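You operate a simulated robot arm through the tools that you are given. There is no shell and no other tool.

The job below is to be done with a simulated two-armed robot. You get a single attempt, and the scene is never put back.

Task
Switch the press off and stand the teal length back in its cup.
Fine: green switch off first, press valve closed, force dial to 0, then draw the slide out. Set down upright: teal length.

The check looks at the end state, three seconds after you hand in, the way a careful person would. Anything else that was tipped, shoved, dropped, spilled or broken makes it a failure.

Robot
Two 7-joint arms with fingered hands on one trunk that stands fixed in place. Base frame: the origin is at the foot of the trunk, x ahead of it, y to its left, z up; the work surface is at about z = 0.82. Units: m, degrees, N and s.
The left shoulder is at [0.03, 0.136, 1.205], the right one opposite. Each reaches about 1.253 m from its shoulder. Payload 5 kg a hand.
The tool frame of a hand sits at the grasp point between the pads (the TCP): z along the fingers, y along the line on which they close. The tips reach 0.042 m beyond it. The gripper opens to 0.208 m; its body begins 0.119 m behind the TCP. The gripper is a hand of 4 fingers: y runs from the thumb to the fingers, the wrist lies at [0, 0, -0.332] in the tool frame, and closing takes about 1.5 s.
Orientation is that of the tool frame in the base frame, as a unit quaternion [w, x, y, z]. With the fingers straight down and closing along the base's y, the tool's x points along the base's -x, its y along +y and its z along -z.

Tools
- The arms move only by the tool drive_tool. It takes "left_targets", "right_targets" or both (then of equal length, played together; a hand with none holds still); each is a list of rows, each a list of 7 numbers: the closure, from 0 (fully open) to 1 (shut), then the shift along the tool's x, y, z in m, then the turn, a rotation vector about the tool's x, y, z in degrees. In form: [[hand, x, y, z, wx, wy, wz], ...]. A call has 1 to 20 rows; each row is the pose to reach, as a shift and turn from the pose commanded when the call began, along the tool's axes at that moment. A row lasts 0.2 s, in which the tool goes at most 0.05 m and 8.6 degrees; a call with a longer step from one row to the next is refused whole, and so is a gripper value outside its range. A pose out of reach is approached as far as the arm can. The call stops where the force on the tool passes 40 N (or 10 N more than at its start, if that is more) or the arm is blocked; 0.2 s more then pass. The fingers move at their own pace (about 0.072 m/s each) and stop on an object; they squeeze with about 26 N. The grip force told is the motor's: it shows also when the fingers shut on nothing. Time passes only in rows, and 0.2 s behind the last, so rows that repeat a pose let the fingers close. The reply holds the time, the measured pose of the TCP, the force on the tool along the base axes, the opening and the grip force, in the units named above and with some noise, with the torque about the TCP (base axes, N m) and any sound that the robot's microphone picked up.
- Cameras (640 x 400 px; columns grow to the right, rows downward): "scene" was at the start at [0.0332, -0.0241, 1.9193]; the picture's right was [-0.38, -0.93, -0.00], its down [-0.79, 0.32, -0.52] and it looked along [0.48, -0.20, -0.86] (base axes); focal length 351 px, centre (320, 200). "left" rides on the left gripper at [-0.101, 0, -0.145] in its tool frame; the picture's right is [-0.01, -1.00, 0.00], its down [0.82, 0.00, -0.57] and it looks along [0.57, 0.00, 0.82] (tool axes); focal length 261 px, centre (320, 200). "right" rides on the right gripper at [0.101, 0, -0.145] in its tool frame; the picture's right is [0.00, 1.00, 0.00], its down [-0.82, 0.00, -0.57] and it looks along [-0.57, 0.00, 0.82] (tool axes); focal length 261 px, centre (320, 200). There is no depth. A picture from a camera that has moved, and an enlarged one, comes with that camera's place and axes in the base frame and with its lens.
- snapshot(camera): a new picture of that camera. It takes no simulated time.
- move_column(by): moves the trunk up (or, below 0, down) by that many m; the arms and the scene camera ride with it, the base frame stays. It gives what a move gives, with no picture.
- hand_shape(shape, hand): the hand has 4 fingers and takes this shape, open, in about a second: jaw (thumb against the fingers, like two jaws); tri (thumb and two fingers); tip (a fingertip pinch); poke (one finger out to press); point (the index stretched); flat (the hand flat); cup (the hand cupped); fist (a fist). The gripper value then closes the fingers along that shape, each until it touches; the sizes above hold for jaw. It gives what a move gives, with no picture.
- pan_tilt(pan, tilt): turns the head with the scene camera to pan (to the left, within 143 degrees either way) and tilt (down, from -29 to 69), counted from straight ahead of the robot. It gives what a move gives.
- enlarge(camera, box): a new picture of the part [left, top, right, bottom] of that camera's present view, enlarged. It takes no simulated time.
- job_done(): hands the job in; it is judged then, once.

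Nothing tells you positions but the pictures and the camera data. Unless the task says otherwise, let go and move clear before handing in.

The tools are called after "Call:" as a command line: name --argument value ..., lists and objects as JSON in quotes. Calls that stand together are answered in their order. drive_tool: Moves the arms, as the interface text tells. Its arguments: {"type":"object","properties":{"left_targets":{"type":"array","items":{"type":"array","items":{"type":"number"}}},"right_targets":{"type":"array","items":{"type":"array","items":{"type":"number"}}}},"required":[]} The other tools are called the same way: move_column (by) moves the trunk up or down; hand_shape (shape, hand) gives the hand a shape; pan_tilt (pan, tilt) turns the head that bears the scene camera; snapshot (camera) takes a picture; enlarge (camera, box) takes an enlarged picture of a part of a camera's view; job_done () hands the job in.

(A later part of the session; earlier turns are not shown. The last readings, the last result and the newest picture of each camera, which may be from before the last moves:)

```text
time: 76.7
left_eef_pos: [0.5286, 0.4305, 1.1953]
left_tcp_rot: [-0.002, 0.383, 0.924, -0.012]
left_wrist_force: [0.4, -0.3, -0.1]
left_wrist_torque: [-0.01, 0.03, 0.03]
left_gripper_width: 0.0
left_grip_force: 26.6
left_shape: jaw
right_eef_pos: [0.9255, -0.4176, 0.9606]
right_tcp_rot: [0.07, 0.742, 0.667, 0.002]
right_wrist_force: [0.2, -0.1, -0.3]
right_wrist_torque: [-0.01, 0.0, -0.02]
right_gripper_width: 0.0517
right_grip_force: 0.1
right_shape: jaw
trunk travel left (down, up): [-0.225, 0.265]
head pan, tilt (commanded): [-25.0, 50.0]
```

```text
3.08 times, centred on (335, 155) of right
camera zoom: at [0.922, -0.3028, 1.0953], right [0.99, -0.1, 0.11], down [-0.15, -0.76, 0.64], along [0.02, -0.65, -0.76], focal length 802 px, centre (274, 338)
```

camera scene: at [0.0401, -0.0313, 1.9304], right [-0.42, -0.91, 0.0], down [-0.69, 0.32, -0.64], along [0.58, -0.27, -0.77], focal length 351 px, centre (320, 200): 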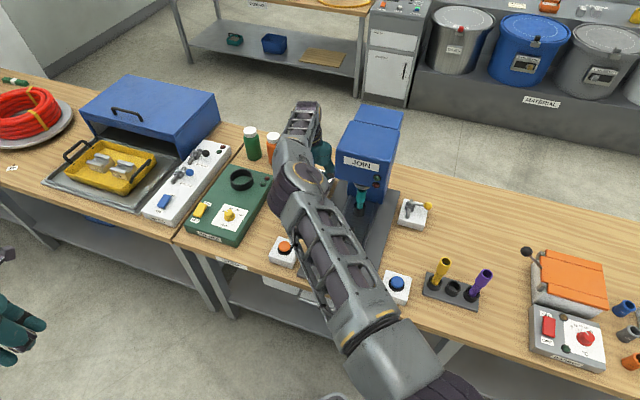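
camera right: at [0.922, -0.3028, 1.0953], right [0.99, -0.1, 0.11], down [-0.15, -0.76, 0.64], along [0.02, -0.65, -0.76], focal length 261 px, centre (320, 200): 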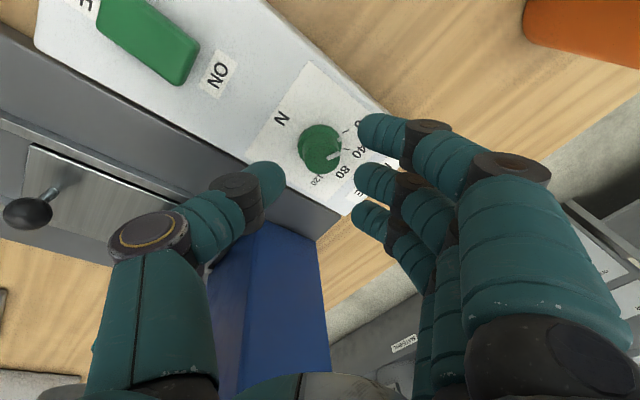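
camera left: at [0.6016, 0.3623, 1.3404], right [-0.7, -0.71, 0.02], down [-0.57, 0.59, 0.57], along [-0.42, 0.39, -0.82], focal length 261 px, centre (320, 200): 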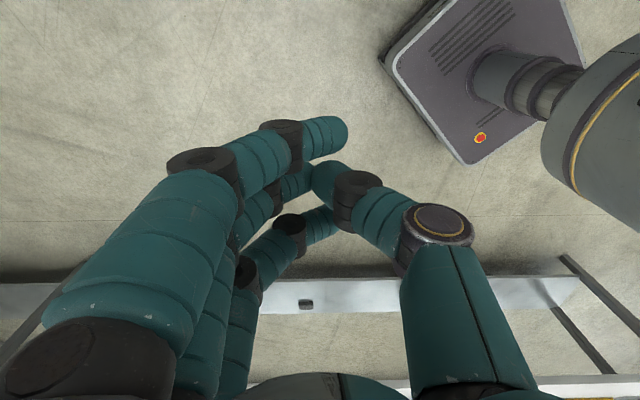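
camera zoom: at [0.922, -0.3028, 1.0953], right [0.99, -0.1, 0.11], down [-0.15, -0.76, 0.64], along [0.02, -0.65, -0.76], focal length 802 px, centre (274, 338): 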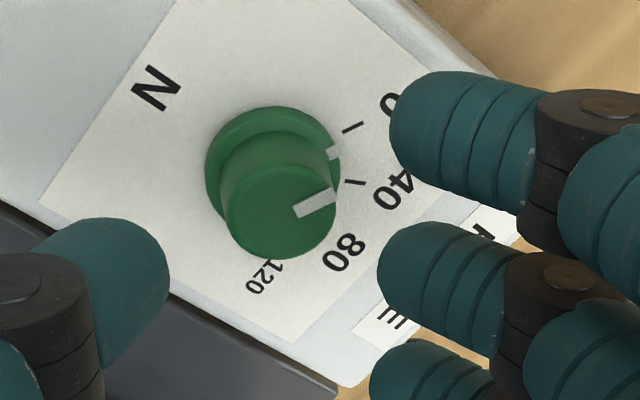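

The pointer bar now lines up with the 0 mark, and torque had risen against a stop. I'll back the hand out the same way it came and confirm from other views.

Call:
drive_tool --right_targets '[[0.75, 0.0259, -0.0321, -0.0058, 0, 0, 0], [0.75, 0.0518, -0.0643, -0.0117, 0, 0, 0], [0.75, 0.0777, -0.0964, -0.0175, 0, 0, 0], [0.75, 0.1037, -0.1286, -0.0233, 0, 0, 0], [0.75, 0.1296, -0.1607, -0.0292, 0, 0, 0], [0.75, 0.1555, -0.1929, -0.035, 0, 0, 0], [0.75, 0.18, -0.22, -0.06, 0, 0, 0], [0.75, 0.19, -0.24, -0.1, 0, 0, 0], [0.75, 0.19, -0.24, -0.14, 0, 0, 0]]'

Call:
pan_tilt --pan -40 --tilt 50

Call:
snapshot --camera "scene"

Call:
snapshot --camera "right"

```text
time: 78.7
left_eef_pos: [0.5288, 0.4303, 1.1965]
left_tcp_rot: [-0.003, 0.383, 0.924, -0.011]
left_wrist_force: [0.4, -0.5, -0.1]
left_wrist_torque: [0.01, -0.03, -0.01]
left_gripper_width: 0.0003
left_grip_force: 26.0
left_shape: jaw
right_eef_pos: [0.693, -0.1909, 1.0578]
right_tcp_rot: [0.069, 0.741, 0.667, 0.004]
right_wrist_force: [-0.5, 0.1, -0.5]
right_wrist_torque: [0.02, -0.07, 0.01]
right_gripper_width: 0.0517
right_grip_force: 0.0
right_shape: jaw
trunk travel left (down, up): [-0.225, 0.265]
head pan, tilt (commanded): [-25.0, 50.0]
```

```text
time: 79.5
left_eef_pos: [0.5287, 0.4313, 1.1958]
left_tcp_rot: [-0.004, 0.383, 0.924, -0.013]
left_wrist_force: [0.2, 0.3, -0.4]
left_wrist_torque: [-0.01, 0.01, 0.03]
left_gripper_width: 0.0002
left_grip_force: 25.9
left_shape: jaw
right_eef_pos: [0.6946, -0.1904, 1.0588]
right_tcp_rot: [0.07, 0.741, 0.668, 0.004]
right_wrist_force: [0.5, -0.6, 0.5]
right_wrist_torque: [0.0, 0.0, 0.0]
right_gripper_width: 0.052
right_grip_force: 0.1
right_shape: jaw
trunk travel left (down, up): [-0.225, 0.265]
head pan, tilt (commanded): [-40.0, 50.0]
```

```text
taken
camera scene: at [0.0293, -0.0471, 1.9304], right [-0.64, -0.77, 0.0], down [-0.59, 0.49, -0.64], along [0.49, -0.41, -0.77], focal length 351 px, centre (320, 200)
```

scene: 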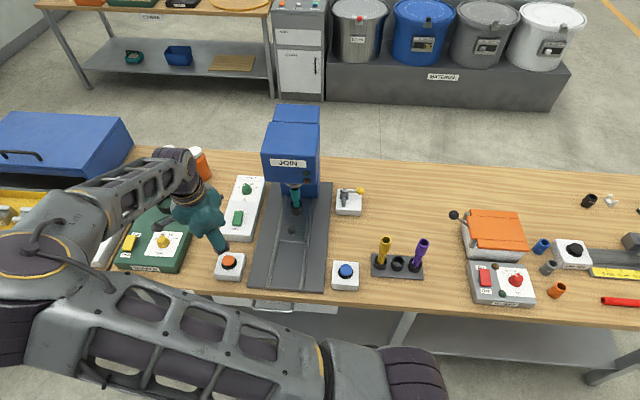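

```text
taken
camera right: at [0.6907, -0.0768, 1.1919], right [0.99, -0.1, 0.11], down [-0.15, -0.76, 0.64], along [0.02, -0.65, -0.76], focal length 261 px, centre (320, 200)
```

right: 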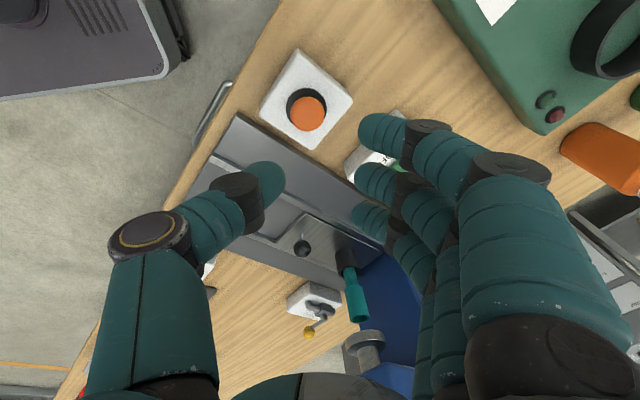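

The hand is clear of the box. I'm zooming in on the dial, switch and press from the scene camera.

Call:
enlarge --camera "scene" --box '[222, 172, 272, 212]'

Call:
enlarge --camera "scene" --box '[220, 140, 370, 300]'

```text
10.00 times, centred on (247, 192) of scene
camera zoom: at [0.0293, -0.0471, 1.9304], right [-0.64, -0.77, 0.0], down [-0.59, 0.49, -0.64], along [0.49, -0.41, -0.77], focal length 3512 px, centre (1050, 280)
```

zoom: 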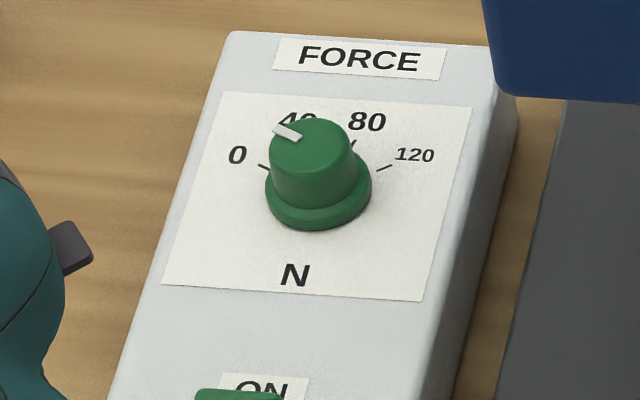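

```text
2.50 times, centred on (295, 220) of scene
camera zoom: at [0.0293, -0.0471, 1.9304], right [-0.64, -0.77, 0.0], down [-0.59, 0.49, -0.64], along [0.49, -0.41, -0.77], focal length 878 px, centre (382, 150)
```

zoom: 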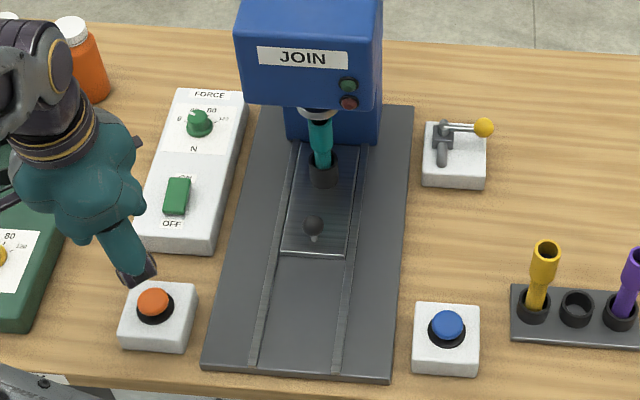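

The dial pointer is aligned with 0, the switch is OFF and the valve is closed. There is also a visible gap between ram and teal. The slide knob's ball is at about (0.656, -0.442, 0.886), so I'll bring the right hand square above and in front of it.

Call:
drive_tool --right_targets '[[0.7, -0.026, -0.0088, -0.0013, 0.45, 0.94, -6.36], [0.7, -0.052, -0.0175, -0.0027, 0.9, 1.88, -12.7], [0.7, -0.0779, -0.0263, -0.004, 1.35, 2.8, -19.1], [0.7, -0.1039, -0.0351, -0.0053, 1.8, 3.75, -25.5], [0.7, -0.1299, -0.0439, -0.0067, 2.25, 4.7, -31.8], [0.7, -0.1559, -0.0526, -0.008, 2.7, 5.6, -38.2], [0.7, -0.1818, -0.0614, -0.0094, 3.15, 6.56, -44.5], [0.7, -0.2078, -0.0702, -0.0107, 3.6, 7.5, -50.9], [0.7, -0.2078, -0.0702, -0.0107, 3.6, 7.5, -50.9]]'

Call:
snapshot --camera "scene"

Call:
snapshot --camera "right"

```text
time: 81.5
left_eef_pos: [0.5301, 0.4311, 1.1947]
left_tcp_rot: [-0.003, 0.383, 0.924, -0.012]
left_wrist_force: [-0.5, 0.2, 0.1]
left_wrist_torque: [-0.09, 0.0, -0.01]
left_gripper_width: 0.0001
left_grip_force: 25.8
left_shape: jaw
right_eef_pos: [0.6009, -0.3879, 1.0765]
right_tcp_rot: [0.0, 0.382, 0.924, 0.0]
right_wrist_force: [0.4, 0.4, 0.0]
right_wrist_torque: [-0.09, 0.0, 0.01]
right_gripper_width: 0.0619
right_grip_force: 0.1
right_shape: jaw
trunk travel left (down, up): [-0.225, 0.265]
head pan, tilt (commanded): [-40.0, 50.0]
```

```text
taken
camera scene: at [0.0295, -0.0461, 1.9305], right [-0.64, -0.77, 0.0], down [-0.59, 0.49, -0.64], along [0.49, -0.41, -0.77], focal length 351 px, centre (320, 200)
```

scene: 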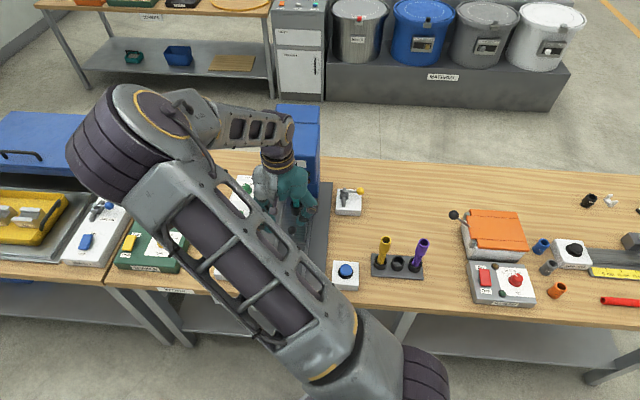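

```text
taken
camera right: at [0.5291, -0.3174, 1.2212], right [0.71, 0.71, 0.0], down [0.58, -0.58, 0.57], along [0.4, -0.41, -0.82], focal length 261 px, centre (320, 200)
```

right: 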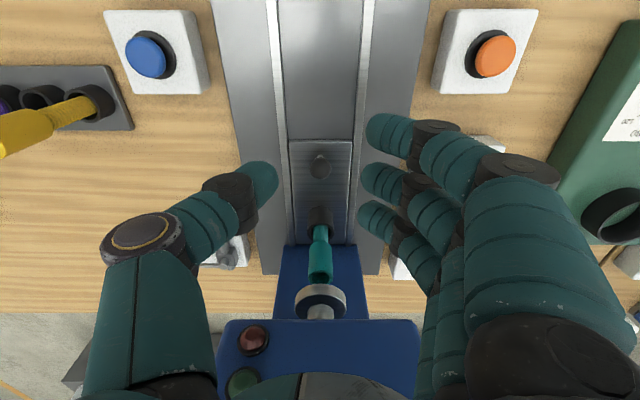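

The knob is centred between thumb and fingers, with the teal piece and ram beyond it. I'll lower the open hand around the knob.

Call:
drive_tool --right_targets '[[0.7, -0.0256, 0, 0.03, 0, 0, 0], [0.7, -0.0512, 0, 0.06, 0, 0, 0], [0.7, -0.0768, 0, 0.09, 0, 0, 0], [0.7, -0.0768, 0, 0.13, 0, 0, 0], [0.7, -0.0768, 0, 0.155, 0, 0, 0], [0.7, -0.0768, 0, 0.167, 0, 0, 0], [0.7, -0.0768, 0, 0.167, 0, 0, 0]]'

Call:
snapshot --camera "right"

```text
time: 82.2
left_eef_pos: [0.5279, 0.431, 1.1945]
left_tcp_rot: [-0.002, 0.383, 0.923, -0.012]
left_wrist_force: [-0.6, 0.3, -0.5]
left_wrist_torque: [0.06, 0.08, 0.0]
left_gripper_width: 0.0001
left_grip_force: 26.1
left_shape: jaw
right_eef_pos: [0.6394, -0.4261, 1.0078]
right_tcp_rot: [-0.003, 0.381, 0.924, 0.003]
right_wrist_force: [-14.2, 14.0, 13.7]
right_wrist_torque: [-3.04, -3.2, -0.06]
right_gripper_width: 0.0618
right_grip_force: 0.1
right_shape: jaw
trunk travel left (down, up): [-0.225, 0.265]
head pan, tilt (commanded): [-40.0, 50.0]
stopped in row 3 (right hand): the force on the tool passed its limit at 88 N (the readings are from after the stop); the commanded pose is now the measured one
```

```text
taken
camera right: at [0.5684, -0.3562, 1.1539], right [0.71, 0.7, 0.0], down [0.58, -0.59, 0.56], along [0.4, -0.4, -0.83], focal length 261 px, centre (320, 200)
```

right: 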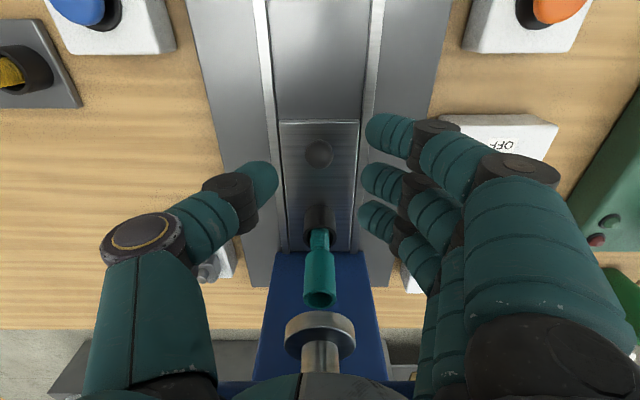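

The back of my hand touched the front of the press head, so the move stopped. I'll back straight off toward me and check that nothing shifted.

Call:
drive_tool --right_targets '[[0.7, 0.02, 0, 0, 0, 0, 0], [0.7, 0.05, 0, 0, 0, 0, 0], [0.7, 0.08, 0, 0, 0, 0, 0]]'

Call:
snapshot --camera "right"

Call:
enlarge --camera "scene" --box '[220, 90, 400, 300]'

```text
time: 83.0
left_eef_pos: [0.5283, 0.4303, 1.1954]
left_tcp_rot: [-0.004, 0.383, 0.924, -0.012]
left_wrist_force: [-0.5, 0.6, 0.6]
left_wrist_torque: [-0.1, -0.03, 0.02]
left_gripper_width: 0.0
left_grip_force: 26.0
left_shape: jaw
right_eef_pos: [0.5841, -0.3695, 1.0085]
right_tcp_rot: [-0.004, 0.383, 0.924, 0.002]
right_wrist_force: [0.1, -0.1, -0.3]
right_wrist_torque: [-0.03, -0.07, 0.0]
right_gripper_width: 0.062
right_grip_force: 0.2
right_shape: jaw
trunk travel left (down, up): [-0.225, 0.265]
head pan, tilt (commanded): [-40.0, 50.0]
```

```text
taken
camera right: at [0.5143, -0.3006, 1.1535], right [0.71, 0.7, 0.0], down [0.58, -0.59, 0.56], along [0.4, -0.4, -0.83], focal length 261 px, centre (320, 200)
```

right: 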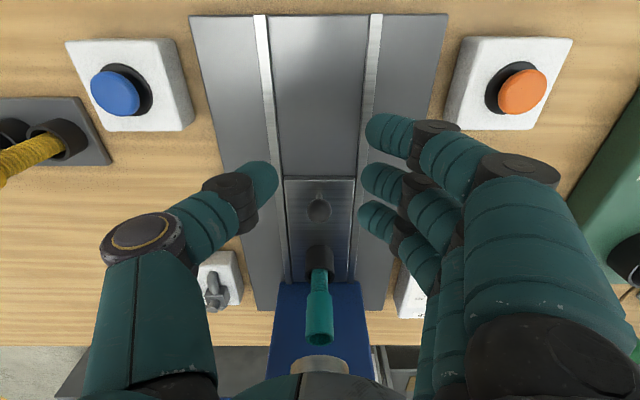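

```text
1.90 times, centred on (310, 195) of scene
camera zoom: at [0.0285, -0.0466, 1.9305], right [-0.64, -0.77, 0.0], down [-0.59, 0.49, -0.64], along [0.49, -0.41, -0.77], focal length 669 px, centre (339, 210)
```

zoom: 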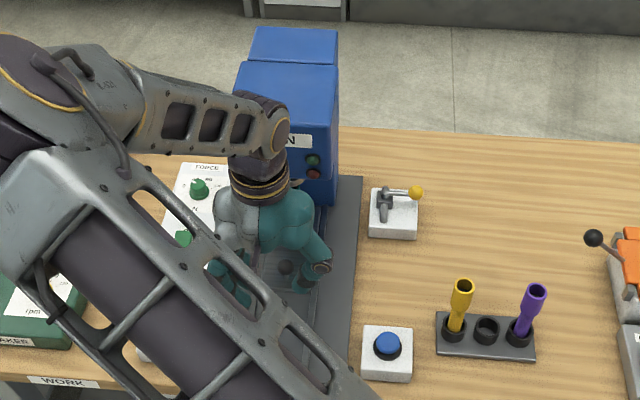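

Nothing moved; the press, slide and teal look undisturbed. The wrist needs more room, so I'll tilt the hand about 28° so it sits back toward me, then come in over the knob.

Call:
drive_tool --right_targets '[[0.7, 0, 0, 0, 0, -7, 0], [0.7, 0, 0, 0, 0, -14, 0], [0.7, 0, 0, 0, 0, -21, 0], [0.7, 0, 0, 0, 0, -28, 0], [0.7, -0.03, 0, 0.015, 0, -28, 0], [0.7, -0.06, 0, 0.03, 0, -28, 0], [0.7, -0.06, 0, 0.03, 0, -28, 0]]'

Call:
snapshot --camera "right"

Call:
snapshot --camera "scene"

```text
time: 84.6
left_eef_pos: [0.5287, 0.4324, 1.1955]
left_tcp_rot: [-0.003, 0.382, 0.924, -0.013]
left_wrist_force: [-0.2, 0.9, -0.2]
left_wrist_torque: [-0.06, -0.04, 0.0]
left_gripper_width: 0.0
left_grip_force: 26.3
left_shape: jaw
right_eef_pos: [0.6271, -0.4109, 0.9763]
right_tcp_rot: [0.22, 0.371, 0.898, -0.09]
right_wrist_force: [-0.2, 0.9, 1.0]
right_wrist_torque: [-0.02, 0.0, -0.01]
right_gripper_width: 0.0619
right_grip_force: 0.0
right_shape: jaw
trunk travel left (down, up): [-0.225, 0.265]
head pan, tilt (commanded): [-40.0, 50.0]
```

```text
taken
camera right: at [0.5164, -0.3017, 1.0578], right [0.71, 0.71, 0.0], down [0.33, -0.33, 0.89], along [0.63, -0.63, -0.46], focal length 261 px, centre (320, 200)
```

right: 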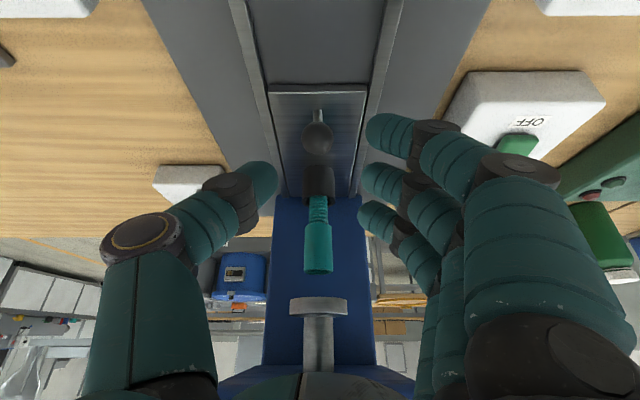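

```text
taken
camera scene: at [0.0286, -0.0455, 1.9305], right [-0.64, -0.77, 0.0], down [-0.59, 0.49, -0.64], along [0.49, -0.41, -0.77], focal length 351 px, centre (320, 200)
```

scene: 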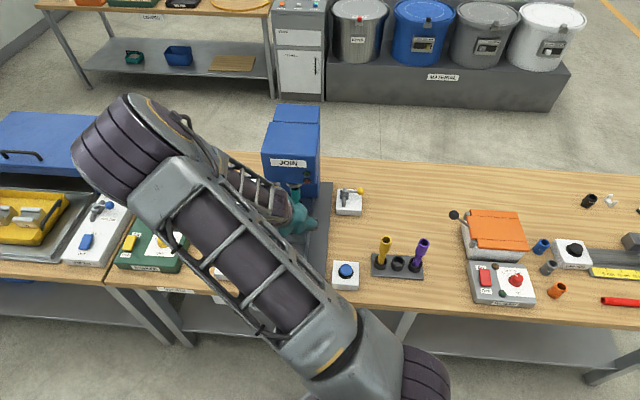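

There's room now, and I can see a clear gap between the ram and the teal piece. I'll advance along the fingers so the knob's ball sits between the pads.

Call:
drive_tool --right_targets '[[0.7, 0.001, -0.0005, 0.02, 0, 0, 0], [0.7, 0.002, -0.001, 0.04, 0, 0, 0], [0.7, 0.003, -0.0015, 0.06, 0, 0, 0], [0.7, 0.004, -0.002, 0.075, 0, 0, 0], [0.7, 0.004, -0.002, 0.075, 0, 0, 0]]'

Call:
snapshot --camera "right"

```text
time: 85.8
left_eef_pos: [0.528, 0.4303, 1.1949]
left_tcp_rot: [-0.003, 0.384, 0.923, -0.012]
left_wrist_force: [0.0, -0.1, 0.3]
left_wrist_torque: [0.03, 0.03, -0.01]
left_gripper_width: 0.0001
left_grip_force: 25.6
left_shape: jaw
right_eef_pos: [0.6481, -0.4364, 0.9106]
right_tcp_rot: [0.22, 0.37, 0.898, -0.089]
right_wrist_force: [-2.6, 4.8, 9.5]
right_wrist_torque: [0.62, -0.07, 0.15]
right_gripper_width: 0.0625
right_grip_force: 0.2
right_shape: jaw
trunk travel left (down, up): [-0.225, 0.265]
head pan, tilt (commanded): [-40.0, 50.0]
```

```text
taken
camera right: at [0.5367, -0.3261, 0.9913], right [0.71, 0.71, 0.0], down [0.32, -0.33, 0.89], along [0.63, -0.63, -0.46], focal length 261 px, centre (320, 200)
```

right: 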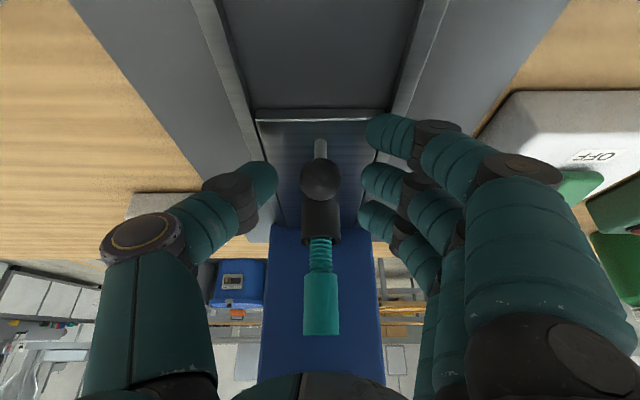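

A fingertip is just resting on a rail, about 10 N. I'll lift 6 mm and then close on the knob.

Call:
drive_tool --right_targets '[[0.7, -0.0028, 0, -0.0053, 0, 0, 0], [0.7, -0.0028, 0, -0.0053, 0, 0, 0], [1, -0.0028, 0, -0.0053, 0, 0, 0], [1, -0.0028, 0, -0.0053, 0, 0, 0], [1, -0.0028, 0, -0.0053, 0, 0, 0], [1, -0.0028, 0, -0.0053, 0, 0, 0]]'

Call:
snapshot --camera "right"

```text
time: 87.2
left_eef_pos: [0.5277, 0.4287, 1.1958]
left_tcp_rot: [-0.003, 0.384, 0.923, -0.012]
left_wrist_force: [0.2, 0.8, -0.2]
left_wrist_torque: [0.01, -0.05, 0.03]
left_gripper_width: 0.0002
left_grip_force: 25.4
left_shape: jaw
right_eef_pos: [0.6459, -0.4408, 0.9154]
right_tcp_rot: [0.219, 0.372, 0.897, -0.092]
right_wrist_force: [-4.8, -5.8, -2.6]
right_wrist_torque: [-0.02, 0.03, -0.03]
right_gripper_width: 0.0092
right_grip_force: 26.0
right_shape: jaw
trunk travel left (down, up): [-0.225, 0.265]
head pan, tilt (commanded): [-40.0, 50.0]
```

```text
taken
camera right: at [0.5353, -0.3292, 0.9965], right [0.71, 0.7, 0.0], down [0.33, -0.33, 0.89], along [0.62, -0.63, -0.46], focal length 261 px, centre (320, 200)
```

right: 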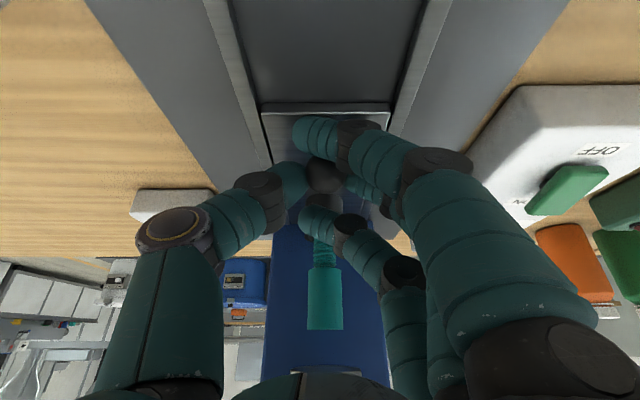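

I have the knob. I'll draw the slide slowly straight toward me, 10 cm to start with, watching the teal piece.

Call:
drive_tool --right_targets '[[1, 0.0067, 0, -0.0035, 0, 0, 0], [1, 0.0133, 0, -0.0069, 0, 0, 0], [1, 0.0222, 0, -0.0115, 0, 0, 0], [1, 0.0311, 0, -0.0162, 0, 0, 0], [1, 0.04, 0, -0.0208, 0, 0, 0], [1, 0.0488, 0, -0.0254, 0, 0, 0], [1, 0.0577, 0, -0.03, 0, 0, 0], [1, 0.0666, 0, -0.0346, 0, 0, 0], [1, 0.0755, 0, -0.0393, 0, 0, 0], [1, 0.0888, 0, -0.0462, 0, 0, 0], [1, 0.0888, 0, -0.0462, 0, 0, 0]]'

Call:
snapshot --camera "right"

Call:
snapshot --camera "scene"

```text
time: 89.6
left_eef_pos: [0.5283, 0.4297, 1.1957]
left_tcp_rot: [-0.003, 0.383, 0.923, -0.011]
left_wrist_force: [0.1, -0.1, -0.5]
left_wrist_torque: [-0.01, -0.02, 0.01]
left_gripper_width: 0.0001
left_grip_force: 25.8
left_shape: jaw
right_eef_pos: [0.5741, -0.3659, 0.9154]
right_tcp_rot: [0.22, 0.371, 0.897, -0.09]
right_wrist_force: [-12.4, -11.7, -1.4]
right_wrist_torque: [-0.29, 0.33, -0.16]
right_gripper_width: 0.0091
right_grip_force: 26.8
right_shape: jaw
trunk travel left (down, up): [-0.225, 0.265]
head pan, tilt (commanded): [-40.0, 50.0]
```

```text
taken
camera right: at [0.4639, -0.2559, 0.9968], right [0.71, 0.7, 0.0], down [0.33, -0.33, 0.89], along [0.62, -0.63, -0.46], focal length 261 px, centre (320, 200)
```

right: 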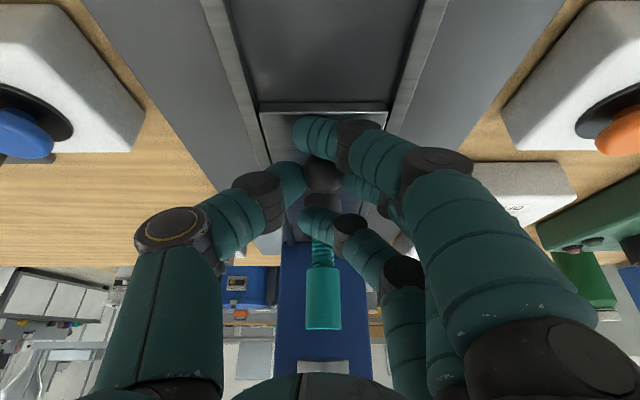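

```text
taken
camera scene: at [0.028, -0.0488, 1.9304], right [-0.64, -0.77, 0.0], down [-0.59, 0.49, -0.64], along [0.49, -0.41, -0.77], focal length 351 px, centre (320, 200)
```

scene: 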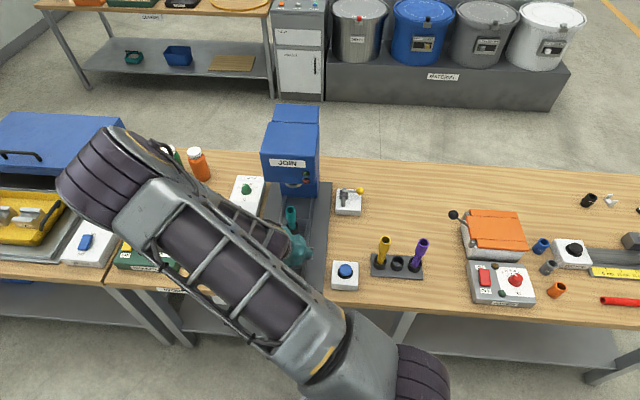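

The slide follows with the teal piece upright in it. There's some sideways load, so I'll ease 4 mm right and keep drawing until it meets its stop.

Call:
drive_tool --right_targets '[[1, 0.0044, -0.002, -0.0023, 0, 0, 0], [1, 0.0111, -0.004, -0.0058, 0, 0, 0], [1, 0.0178, -0.004, -0.0092, 0, 0, 0], [1, 0.0244, -0.004, -0.0127, 0, 0, 0], [1, 0.0311, -0.004, -0.0162, 0, 0, 0], [1, 0.0377, -0.004, -0.0196, 0, 0, 0], [1, 0.0444, -0.004, -0.0231, 0, 0, 0], [1, 0.0511, -0.004, -0.0266, 0, 0, 0], [1, 0.0577, -0.004, -0.03, 0, 0, 0], [1, 0.0622, -0.004, -0.0323, 0, 0, 0]]'

Call:
snapshot --camera "right"

Call:
enlarge --camera "scene" --box '[220, 130, 400, 310]'

```text
time: 91.8
left_eef_pos: [0.5297, 0.43, 1.1948]
left_tcp_rot: [-0.003, 0.383, 0.924, -0.012]
left_wrist_force: [-0.7, 0.4, -0.9]
left_wrist_torque: [-0.03, 0.0, 0.0]
left_gripper_width: 0.0002
left_grip_force: 26.6
left_shape: jaw
right_eef_pos: [0.5228, -0.32, 0.915]
right_tcp_rot: [0.219, 0.371, 0.898, -0.09]
right_wrist_force: [-1.4, -2.5, -0.2]
right_wrist_torque: [0.05, -0.09, 0.07]
right_gripper_width: 0.0079
right_grip_force: 26.3
right_shape: jaw
trunk travel left (down, up): [-0.225, 0.265]
head pan, tilt (commanded): [-40.0, 50.0]
```

```text
taken
camera right: at [0.4125, -0.2096, 0.9966], right [0.71, 0.71, 0.0], down [0.33, -0.33, 0.89], along [0.63, -0.63, -0.46], focal length 261 px, centre (320, 200)
```

right: 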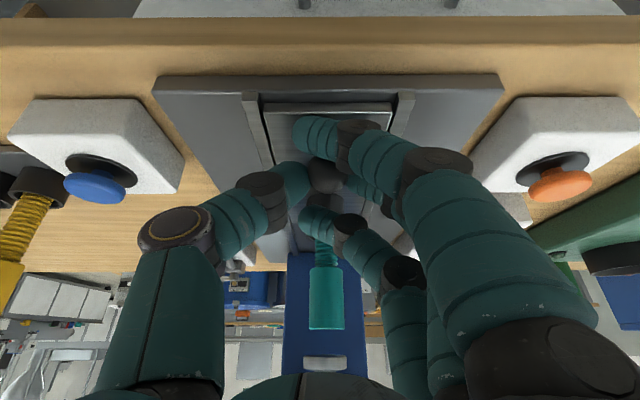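

```text
2.22 times, centred on (310, 220) of scene
camera zoom: at [0.029, -0.0475, 1.9305], right [-0.64, -0.77, 0.0], down [-0.59, 0.49, -0.64], along [0.49, -0.41, -0.77], focal length 781 px, centre (342, 156)
```

zoom: 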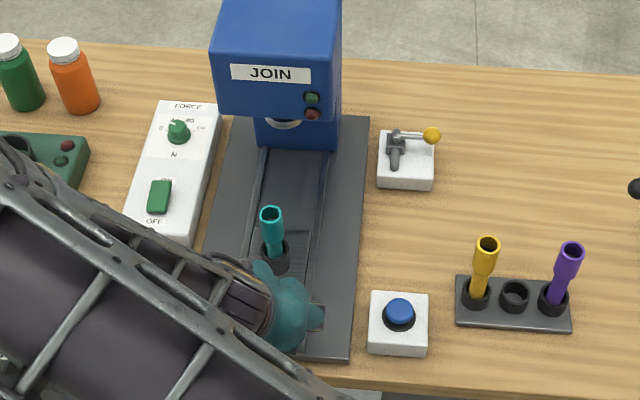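

The slide is nearly at the front of its bed and the teal piece is well clear of the press. I'll ease it out a little more to find the stop.

Call:
drive_tool --right_targets '[[1, 0.0036, -0.001, -0.0018, 0, 0, 0], [1, 0.0071, -0.002, -0.0037, 0, 0, 0], [1, 0.0107, -0.002, -0.0055, 0, 0, 0], [1, 0.0107, -0.002, -0.0055, 0, 0, 0]]'

Call:
snapshot --camera "right"

Call:
enlarge --camera "scene" --box '[220, 130, 400, 310]'

```text
time: 92.8
left_eef_pos: [0.53, 0.4293, 1.1961]
left_tcp_rot: [-0.003, 0.383, 0.924, -0.012]
left_wrist_force: [0.4, 0.1, 0.1]
left_wrist_torque: [0.0, 0.01, 0.01]
left_gripper_width: 0.0
left_grip_force: 26.0
left_shape: jaw
right_eef_pos: [0.5142, -0.3146, 0.9157]
right_tcp_rot: [0.22, 0.372, 0.897, -0.09]
right_wrist_force: [13.7, -15.5, 7.2]
right_wrist_torque: [-0.43, -0.48, -0.2]
right_gripper_width: 0.0083
right_grip_force: 25.9
right_shape: jaw
trunk travel left (down, up): [-0.225, 0.265]
head pan, tilt (commanded): [-40.0, 50.0]
```

```text
taken
camera right: at [0.4035, -0.2037, 0.9971], right [0.71, 0.7, 0.0], down [0.32, -0.33, 0.89], along [0.63, -0.63, -0.46], focal length 261 px, centre (320, 200)
```

right: 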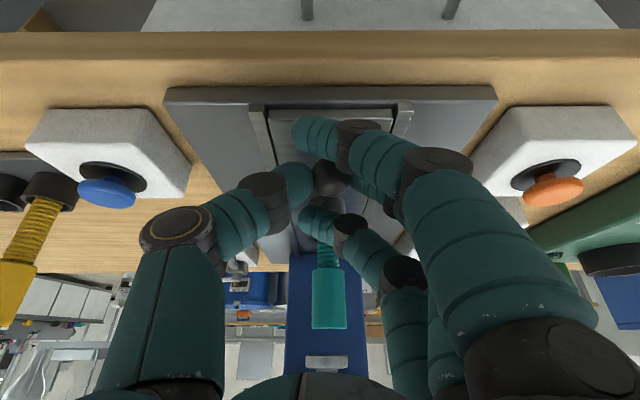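

```text
2.22 times, centred on (310, 220) of scene
camera zoom: at [0.0302, -0.0487, 1.9305], right [-0.64, -0.77, 0.0], down [-0.59, 0.49, -0.64], along [0.49, -0.41, -0.77], focal length 781 px, centre (342, 156)
```

zoom: 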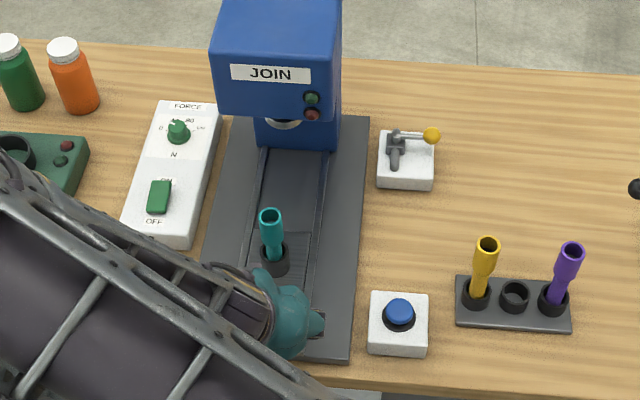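

About 20 N of resistance means the slide is at its outer stop. I'll relax the pull, open the fingers, and back away along the hand's axis.

Call:
drive_tool --right_targets '[[1, -0.005, 0.001, 0.0026, 0, 0, 0], [1, -0.0062, 0.001, 0.0032, 0, 0, 0], [0.68, -0.0062, 0.001, 0.0032, 0, 0, 0], [0.68, -0.0062, 0.001, 0.0032, 0, 0, 0], [0.68, -0.0062, 0.001, 0.0032, 0, 0, 0], [0.68, -0.0062, 0.001, -0.02, 0, 0, 0], [0.68, -0.0062, 0.001, -0.05, 0, 0, 0], [0.68, -0.0062, 0.001, -0.09, 0, 0, 0], [0.68, -0.03, 0.001, -0.13, 0, 0, 0], [0.68, -0.05, 0.001, -0.17, 0, 0, 0]]'

Call:
snapshot --camera "right"

Call:
snapshot --camera "scene"

```text
time: 95.0
left_eef_pos: [0.5263, 0.4307, 1.1957]
left_tcp_rot: [-0.003, 0.383, 0.924, -0.011]
left_wrist_force: [-0.4, 0.6, 0.5]
left_wrist_torque: [-0.08, -0.13, 0.0]
left_gripper_width: 0.0
left_grip_force: 26.0
left_shape: jaw
right_eef_pos: [0.487, -0.287, 1.0899]
right_tcp_rot: [0.219, 0.372, 0.897, -0.091]
right_wrist_force: [-1.7, 0.1, 0.2]
right_wrist_torque: [0.08, -0.1, 0.05]
right_gripper_width: 0.0661
right_grip_force: 0.0
right_shape: jaw
trunk travel left (down, up): [-0.225, 0.265]
head pan, tilt (commanded): [-40.0, 50.0]
```

```text
taken
camera right: at [0.3756, -0.176, 1.1718], right [0.71, 0.71, 0.0], down [0.33, -0.33, 0.89], along [0.63, -0.63, -0.46], focal length 261 px, centre (320, 200)
```

right: 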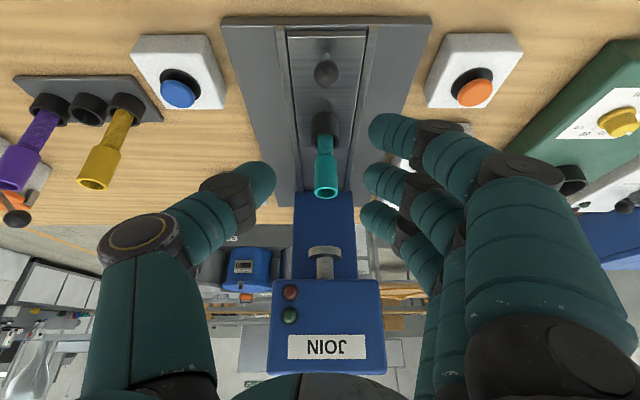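

```text
taken
camera scene: at [0.0266, -0.0468, 1.9305], right [-0.64, -0.77, 0.0], down [-0.59, 0.49, -0.64], along [0.49, -0.41, -0.77], focal length 351 px, centre (320, 200)
```

scene: 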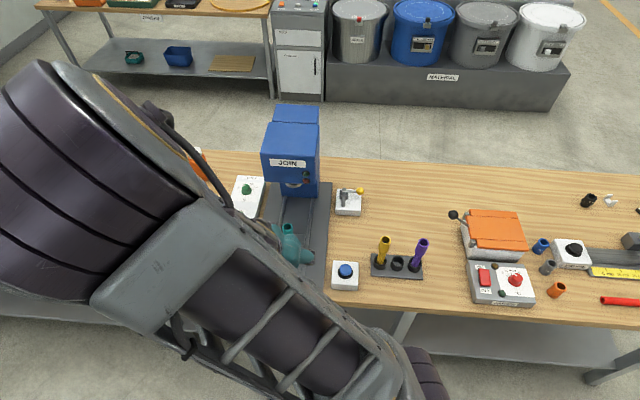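

The slide is out and the teal piece stands clear of the press at about s=-0.149, d=0.710, top z≈0.995. I'll use the fingertip pinch, since it has room beside the rack's neighbours, and set that shape in free air.

Call:
hand_shape --shape "tip" --hand "right"

Call:
drive_tool --right_targets '[[0.65, 0, 0, 0, 0, 6, 0], [0.65, 0, 0, 0, 0, 12, 0], [0.65, 0, 0, -0.02, 0, 17.5, 0], [0.65, 0, 0, -0.04, 0, 17.5, 0], [0.65, 0, 0, -0.04, 0, 17.5, 0], [0.65, 0, 0, -0.04, 0, 17.5, 0]]'

Call:
snapshot --camera "right"

Call:
snapshot --camera "scene"

```text
time: 95.9
left_eef_pos: [0.528, 0.4315, 1.1937]
left_tcp_rot: [-0.003, 0.383, 0.924, -0.012]
left_wrist_force: [0.5, 0.1, 0.0]
left_wrist_torque: [-0.03, 0.0, 0.0]
left_gripper_width: 0.0002
left_grip_force: 25.8
left_shape: jaw
right_eef_pos: [0.4881, -0.2859, 1.0902]
right_tcp_rot: [0.22, 0.372, 0.897, -0.09]
right_wrist_force: [0.2, 0.0, 0.4]
right_wrist_torque: [0.02, -0.01, 0.02]
right_gripper_width: 0.2078
right_grip_force: 0.1
right_shape: tip
trunk travel left (down, up): [-0.225, 0.265]
head pan, tilt (commanded): [-40.0, 50.0]
```

```text
time: 97.3
left_eef_pos: [0.5283, 0.4293, 1.195]
left_tcp_rot: [-0.003, 0.384, 0.923, -0.013]
left_wrist_force: [0.4, 0.3, 0.5]
left_wrist_torque: [-0.03, -0.02, -0.02]
left_gripper_width: 0.0001
left_grip_force: 26.1
left_shape: jaw
right_eef_pos: [0.4754, -0.2732, 1.1249]
right_tcp_rot: [0.08, 0.381, 0.92, -0.033]
right_wrist_force: [-0.7, -0.4, 0.6]
right_wrist_torque: [0.03, 0.0, -0.02]
right_gripper_width: 0.0737
right_grip_force: 0.1
right_shape: tip
trunk travel left (down, up): [-0.225, 0.265]
head pan, tilt (commanded): [-40.0, 50.0]
```

```text
taken
camera right: at [0.3869, -0.1854, 1.2493], right [0.71, 0.7, 0.0], down [0.5, -0.5, 0.71], along [0.5, -0.5, -0.71], focal length 261 px, centre (320, 200)
```

right: 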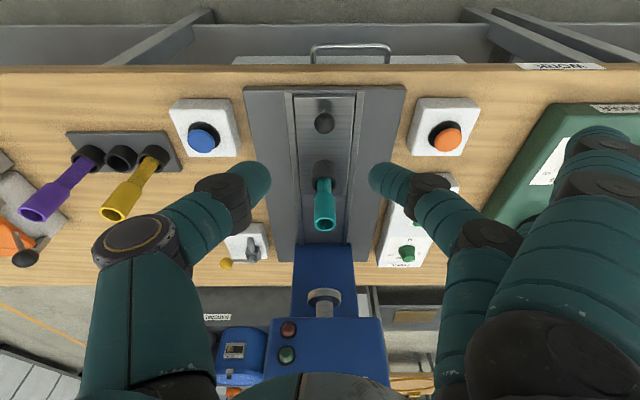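

```text
taken
camera scene: at [0.0284, -0.0474, 1.9305], right [-0.64, -0.77, 0.0], down [-0.59, 0.49, -0.64], along [0.49, -0.41, -0.77], focal length 351 px, centre (320, 200)
```

scene: 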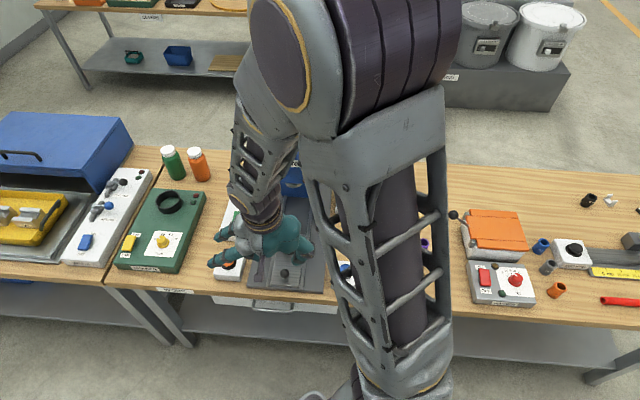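

In the pinch, the spare fingers actually spread far out to the side, which suits both the pick and the rack. The teal's top is centred between thumb and middle finger in view. I'll move forward to hover just above it.

Call:
drive_tool --right_targets '[[0.65, -0.0331, 0.0012, 0.015, 0, 0, 0], [0.65, -0.0662, 0.0024, 0.03, 0, 0, 0], [0.65, -0.0993, 0.0036, 0.045, 0, 0, 0], [0.65, -0.1324, 0.0048, 0.06, 0, 0, 0], [0.65, -0.1655, 0.006, 0.075, 0, 0, 0], [0.65, -0.1655, 0.006, 0.075, 0, 0, 0]]'

Call:
snapshot --camera "right"

Call:
snapshot --camera "scene"

```text
time: 98.7
left_eef_pos: [0.5282, 0.431, 1.1963]
left_tcp_rot: [-0.002, 0.383, 0.924, -0.013]
left_wrist_force: [0.5, 0.1, 0.5]
left_wrist_torque: [-0.04, -0.08, -0.02]
left_gripper_width: 0.0003
left_grip_force: 26.1
left_shape: jaw
right_eef_pos: [0.6053, -0.3932, 1.0811]
right_tcp_rot: [0.08, 0.38, 0.921, -0.033]
right_wrist_force: [-0.5, -0.2, 0.6]
right_wrist_torque: [-0.05, -0.06, -0.01]
right_gripper_width: 0.0734
right_grip_force: 0.0
right_shape: tip
trunk travel left (down, up): [-0.225, 0.265]
head pan, tilt (commanded): [-40.0, 50.0]
```

```text
taken
camera right: at [0.5171, -0.3047, 1.2058], right [0.71, 0.7, 0.0], down [0.5, -0.5, 0.71], along [0.5, -0.5, -0.71], focal length 261 px, centre (320, 200)
```

right: 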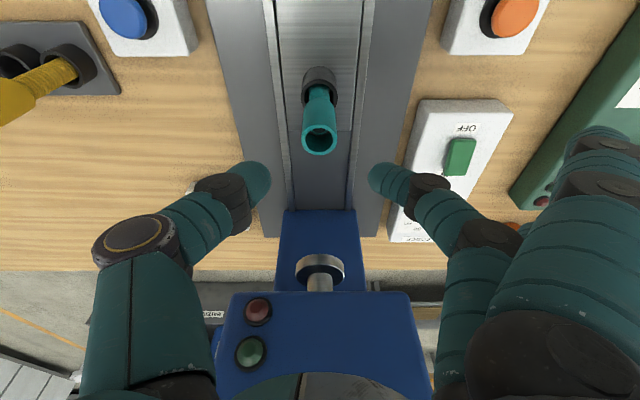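

```text
taken
camera scene: at [0.028, -0.0466, 1.9305], right [-0.64, -0.77, 0.0], down [-0.59, 0.49, -0.64], along [0.49, -0.41, -0.77], focal length 351 px, centre (320, 200)
```

scene: 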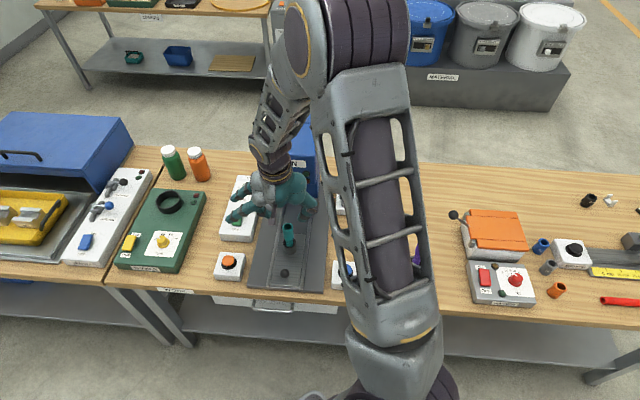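

I'll zoom in on the scene view to pin down the teal's position and the empty cup before I descend.

Call:
enlarge --camera "scene" --box '[260, 200, 340, 290]'

Call:
enlarge --camera "right" --box '[240, 50, 400, 200]'

```text
4.44 times, centred on (300, 245) of scene
camera zoom: at [0.028, -0.0466, 1.9305], right [-0.64, -0.77, 0.0], down [-0.59, 0.49, -0.64], along [0.49, -0.41, -0.77], focal length 1561 px, centre (409, 0)
```

zoom: 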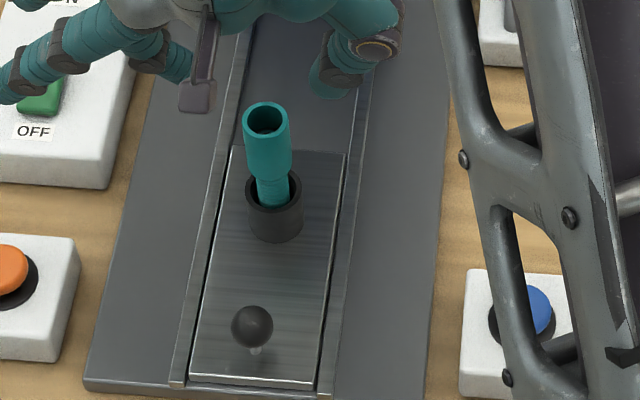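

```text
2.67 times, centred on (320, 125) of right
camera zoom: at [0.5171, -0.3047, 1.2058], right [0.71, 0.7, 0.0], down [0.5, -0.5, 0.71], along [0.5, -0.5, -0.71], focal length 695 px, centre (320, 400)
```

zoom: 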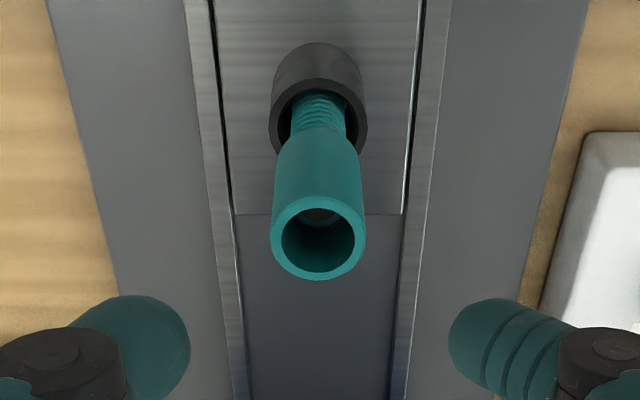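

The teal's axis is within a millimetre of the pinch line, and its wide top section spans about z 0.956–0.996. I'll go straight down so the fingertips flank it, still open.

Call:
drive_tool --right_targets '[[0.65, 0.0035, 0, 0.02, 0, 0, 0], [0.65, 0.007, 0, 0.04, 0, 0, 0], [0.65, 0.0105, 0, 0.06, 0, 0, 0], [0.65, 0.0137, 0, 0.079, 0, 0, 0], [0.65, 0.0137, 0, 0.079, 0, 0, 0]]'

Call:
snapshot --camera "right"

Call:
enlarge --camera "scene" --box '[240, 180, 340, 290]'

```text
time: 99.9
left_eef_pos: [0.5284, 0.4306, 1.1952]
left_tcp_rot: [-0.003, 0.384, 0.923, -0.013]
left_wrist_force: [0.6, 0.4, -0.2]
left_wrist_torque: [-0.01, -0.05, -0.01]
left_gripper_width: 0.0001
left_grip_force: 26.4
left_shape: jaw
right_eef_pos: [0.6063, -0.3939, 0.9992]
right_tcp_rot: [0.08, 0.38, 0.921, -0.032]
right_wrist_force: [1.0, 0.5, 0.4]
right_wrist_torque: [0.01, -0.04, 0.01]
right_gripper_width: 0.0733
right_grip_force: 0.0
right_shape: tip
trunk travel left (down, up): [-0.225, 0.265]
head pan, tilt (commanded): [-40.0, 50.0]
```

```text
taken
camera right: at [0.5182, -0.3065, 1.1239], right [0.71, 0.7, 0.0], down [0.5, -0.5, 0.71], along [0.5, -0.5, -0.71], focal length 261 px, centre (320, 200)
```

right: 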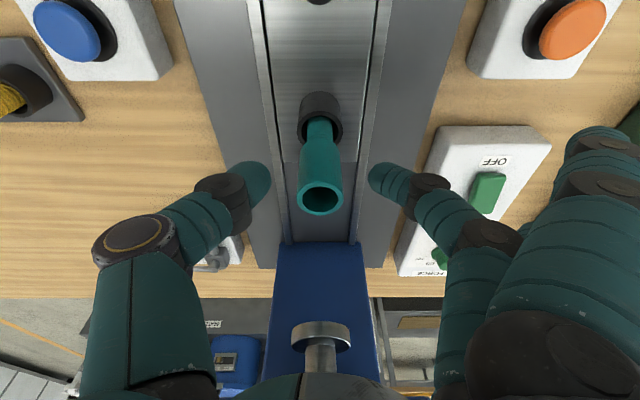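

```text
3.64 times, centred on (290, 235) of scene
camera zoom: at [0.0285, -0.0474, 1.9305], right [-0.64, -0.77, 0.0], down [-0.59, 0.49, -0.64], along [0.49, -0.41, -0.77], focal length 1277 px, centre (429, 73)
```

zoom: 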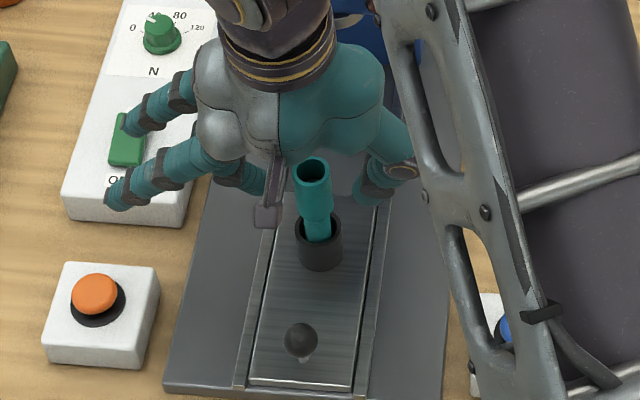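

The pinch straddles the teal with even gaps. I'll close on it.

Call:
drive_tool --right_targets '[[0.8, 0, 0, 0, 0, 0, 0], [1, 0, 0, 0, 0, 0, 0], [1, 0, 0, 0, 0, 0, 0], [1, 0, 0, 0, 0, 0, 0], [1, 0, 0, 0, 0, 0, 0], [1, 0, 0, 0, 0, 0, 0]]'

Call:
snapshot --camera "right"

Call:
enlarge --camera "scene" --box '[240, 180, 340, 290]'

```text
time: 101.3
left_eef_pos: [0.5281, 0.4305, 1.1946]
left_tcp_rot: [-0.003, 0.384, 0.923, -0.012]
left_wrist_force: [-1.0, -0.1, 0.0]
left_wrist_torque: [-0.03, 0.04, -0.01]
left_gripper_width: 0.0
left_grip_force: 25.8
left_shape: jaw
right_eef_pos: [0.6081, -0.3938, 0.9989]
right_tcp_rot: [0.08, 0.381, 0.921, -0.033]
right_wrist_force: [0.2, -1.2, 0.3]
right_wrist_torque: [0.01, 0.02, 0.01]
right_gripper_width: 0.0278
right_grip_force: 26.2
right_shape: tip
trunk travel left (down, up): [-0.225, 0.265]
head pan, tilt (commanded): [-40.0, 50.0]
```

```text
taken
camera right: at [0.5186, -0.3066, 1.1238], right [0.71, 0.7, 0.0], down [0.5, -0.5, 0.71], along [0.5, -0.5, -0.71], focal length 261 px, centre (320, 200)
```

right: 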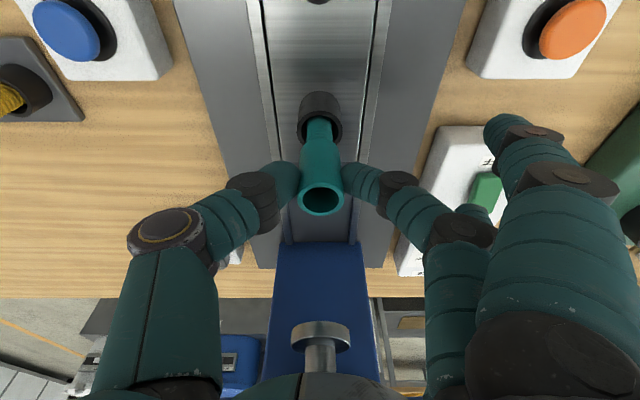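

```text
3.64 times, centred on (290, 235) of scene
camera zoom: at [0.0292, -0.0475, 1.9304], right [-0.64, -0.77, 0.0], down [-0.59, 0.49, -0.64], along [0.49, -0.41, -0.77], focal length 1277 px, centre (429, 73)
```

zoom: 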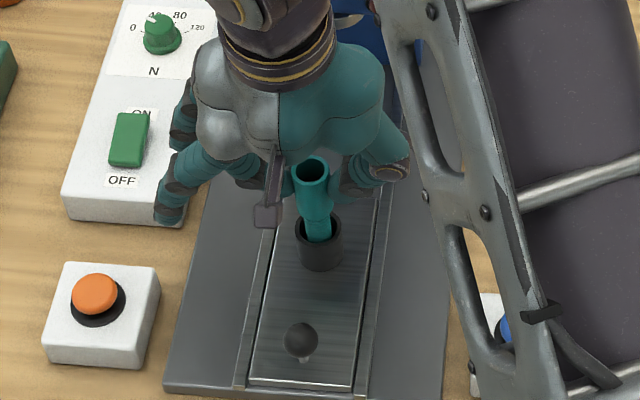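

The teal is held, with the reported width 0.028. I'll lift it slowly straight up out of the slide's socket and check that it hangs upright.

Call:
drive_tool --right_targets '[[1, -0.0017, 0, -0.0099, 0, 0, 0], [1, -0.0034, 0, -0.0197, 0, 0, 0], [1, -0.0052, 0, -0.0296, 0, 0, 0], [1, -0.0069, 0, -0.0394, 0, 0, 0], [1, -0.0086, 0, -0.0493, 0, 0, 0], [1, -0.0103, 0, -0.0591, 0, 0, 0], [1, -0.0103, 0, -0.0591, 0, 0, 0]]'

Call:
snapshot --camera "right"

Call:
enlarge --camera "scene" --box '[240, 180, 340, 290]'

```text
time: 102.9
left_eef_pos: [0.5293, 0.4295, 1.195]
left_tcp_rot: [-0.003, 0.383, 0.924, -0.012]
left_wrist_force: [0.7, -0.1, 0.1]
left_wrist_torque: [0.0, 0.0, -0.03]
left_gripper_width: 0.0
left_grip_force: 26.0
left_shape: jaw
right_eef_pos: [0.6054, -0.394, 1.0588]
right_tcp_rot: [0.08, 0.38, 0.921, -0.034]
right_wrist_force: [1.3, -0.4, -0.5]
right_wrist_torque: [0.0, 0.06, -0.01]
right_gripper_width: 0.0283
right_grip_force: 25.5
right_shape: tip
trunk travel left (down, up): [-0.225, 0.265]
head pan, tilt (commanded): [-40.0, 50.0]
```

```text
taken
camera right: at [0.5178, -0.3066, 1.183], right [0.71, 0.7, 0.0], down [0.5, -0.5, 0.7], along [0.5, -0.5, -0.71], focal length 261 px, centre (320, 200)
```

right: 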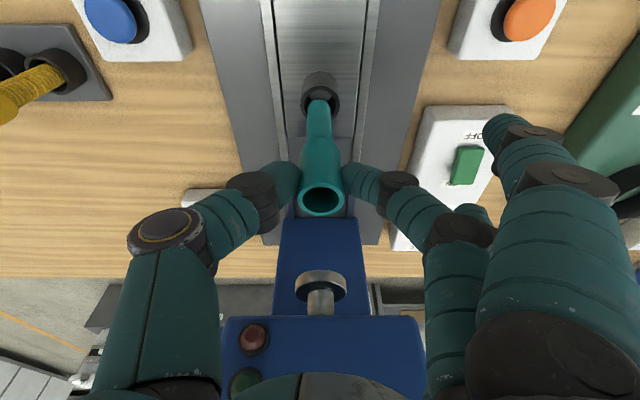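

```text
3.64 times, centred on (290, 235) of scene
camera zoom: at [0.0297, -0.0475, 1.9304], right [-0.64, -0.77, 0.0], down [-0.59, 0.49, -0.64], along [0.49, -0.41, -0.77], focal length 1277 px, centre (429, 73)
```

zoom: 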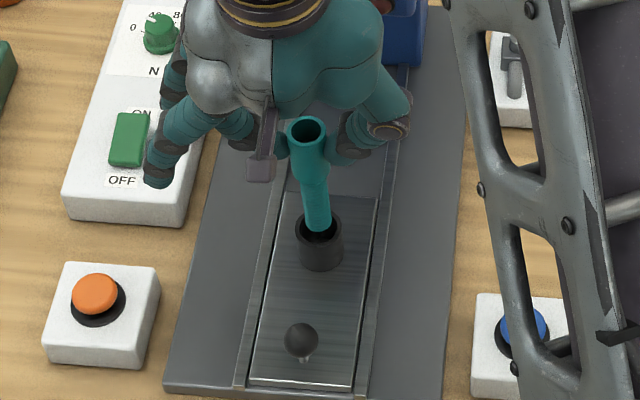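

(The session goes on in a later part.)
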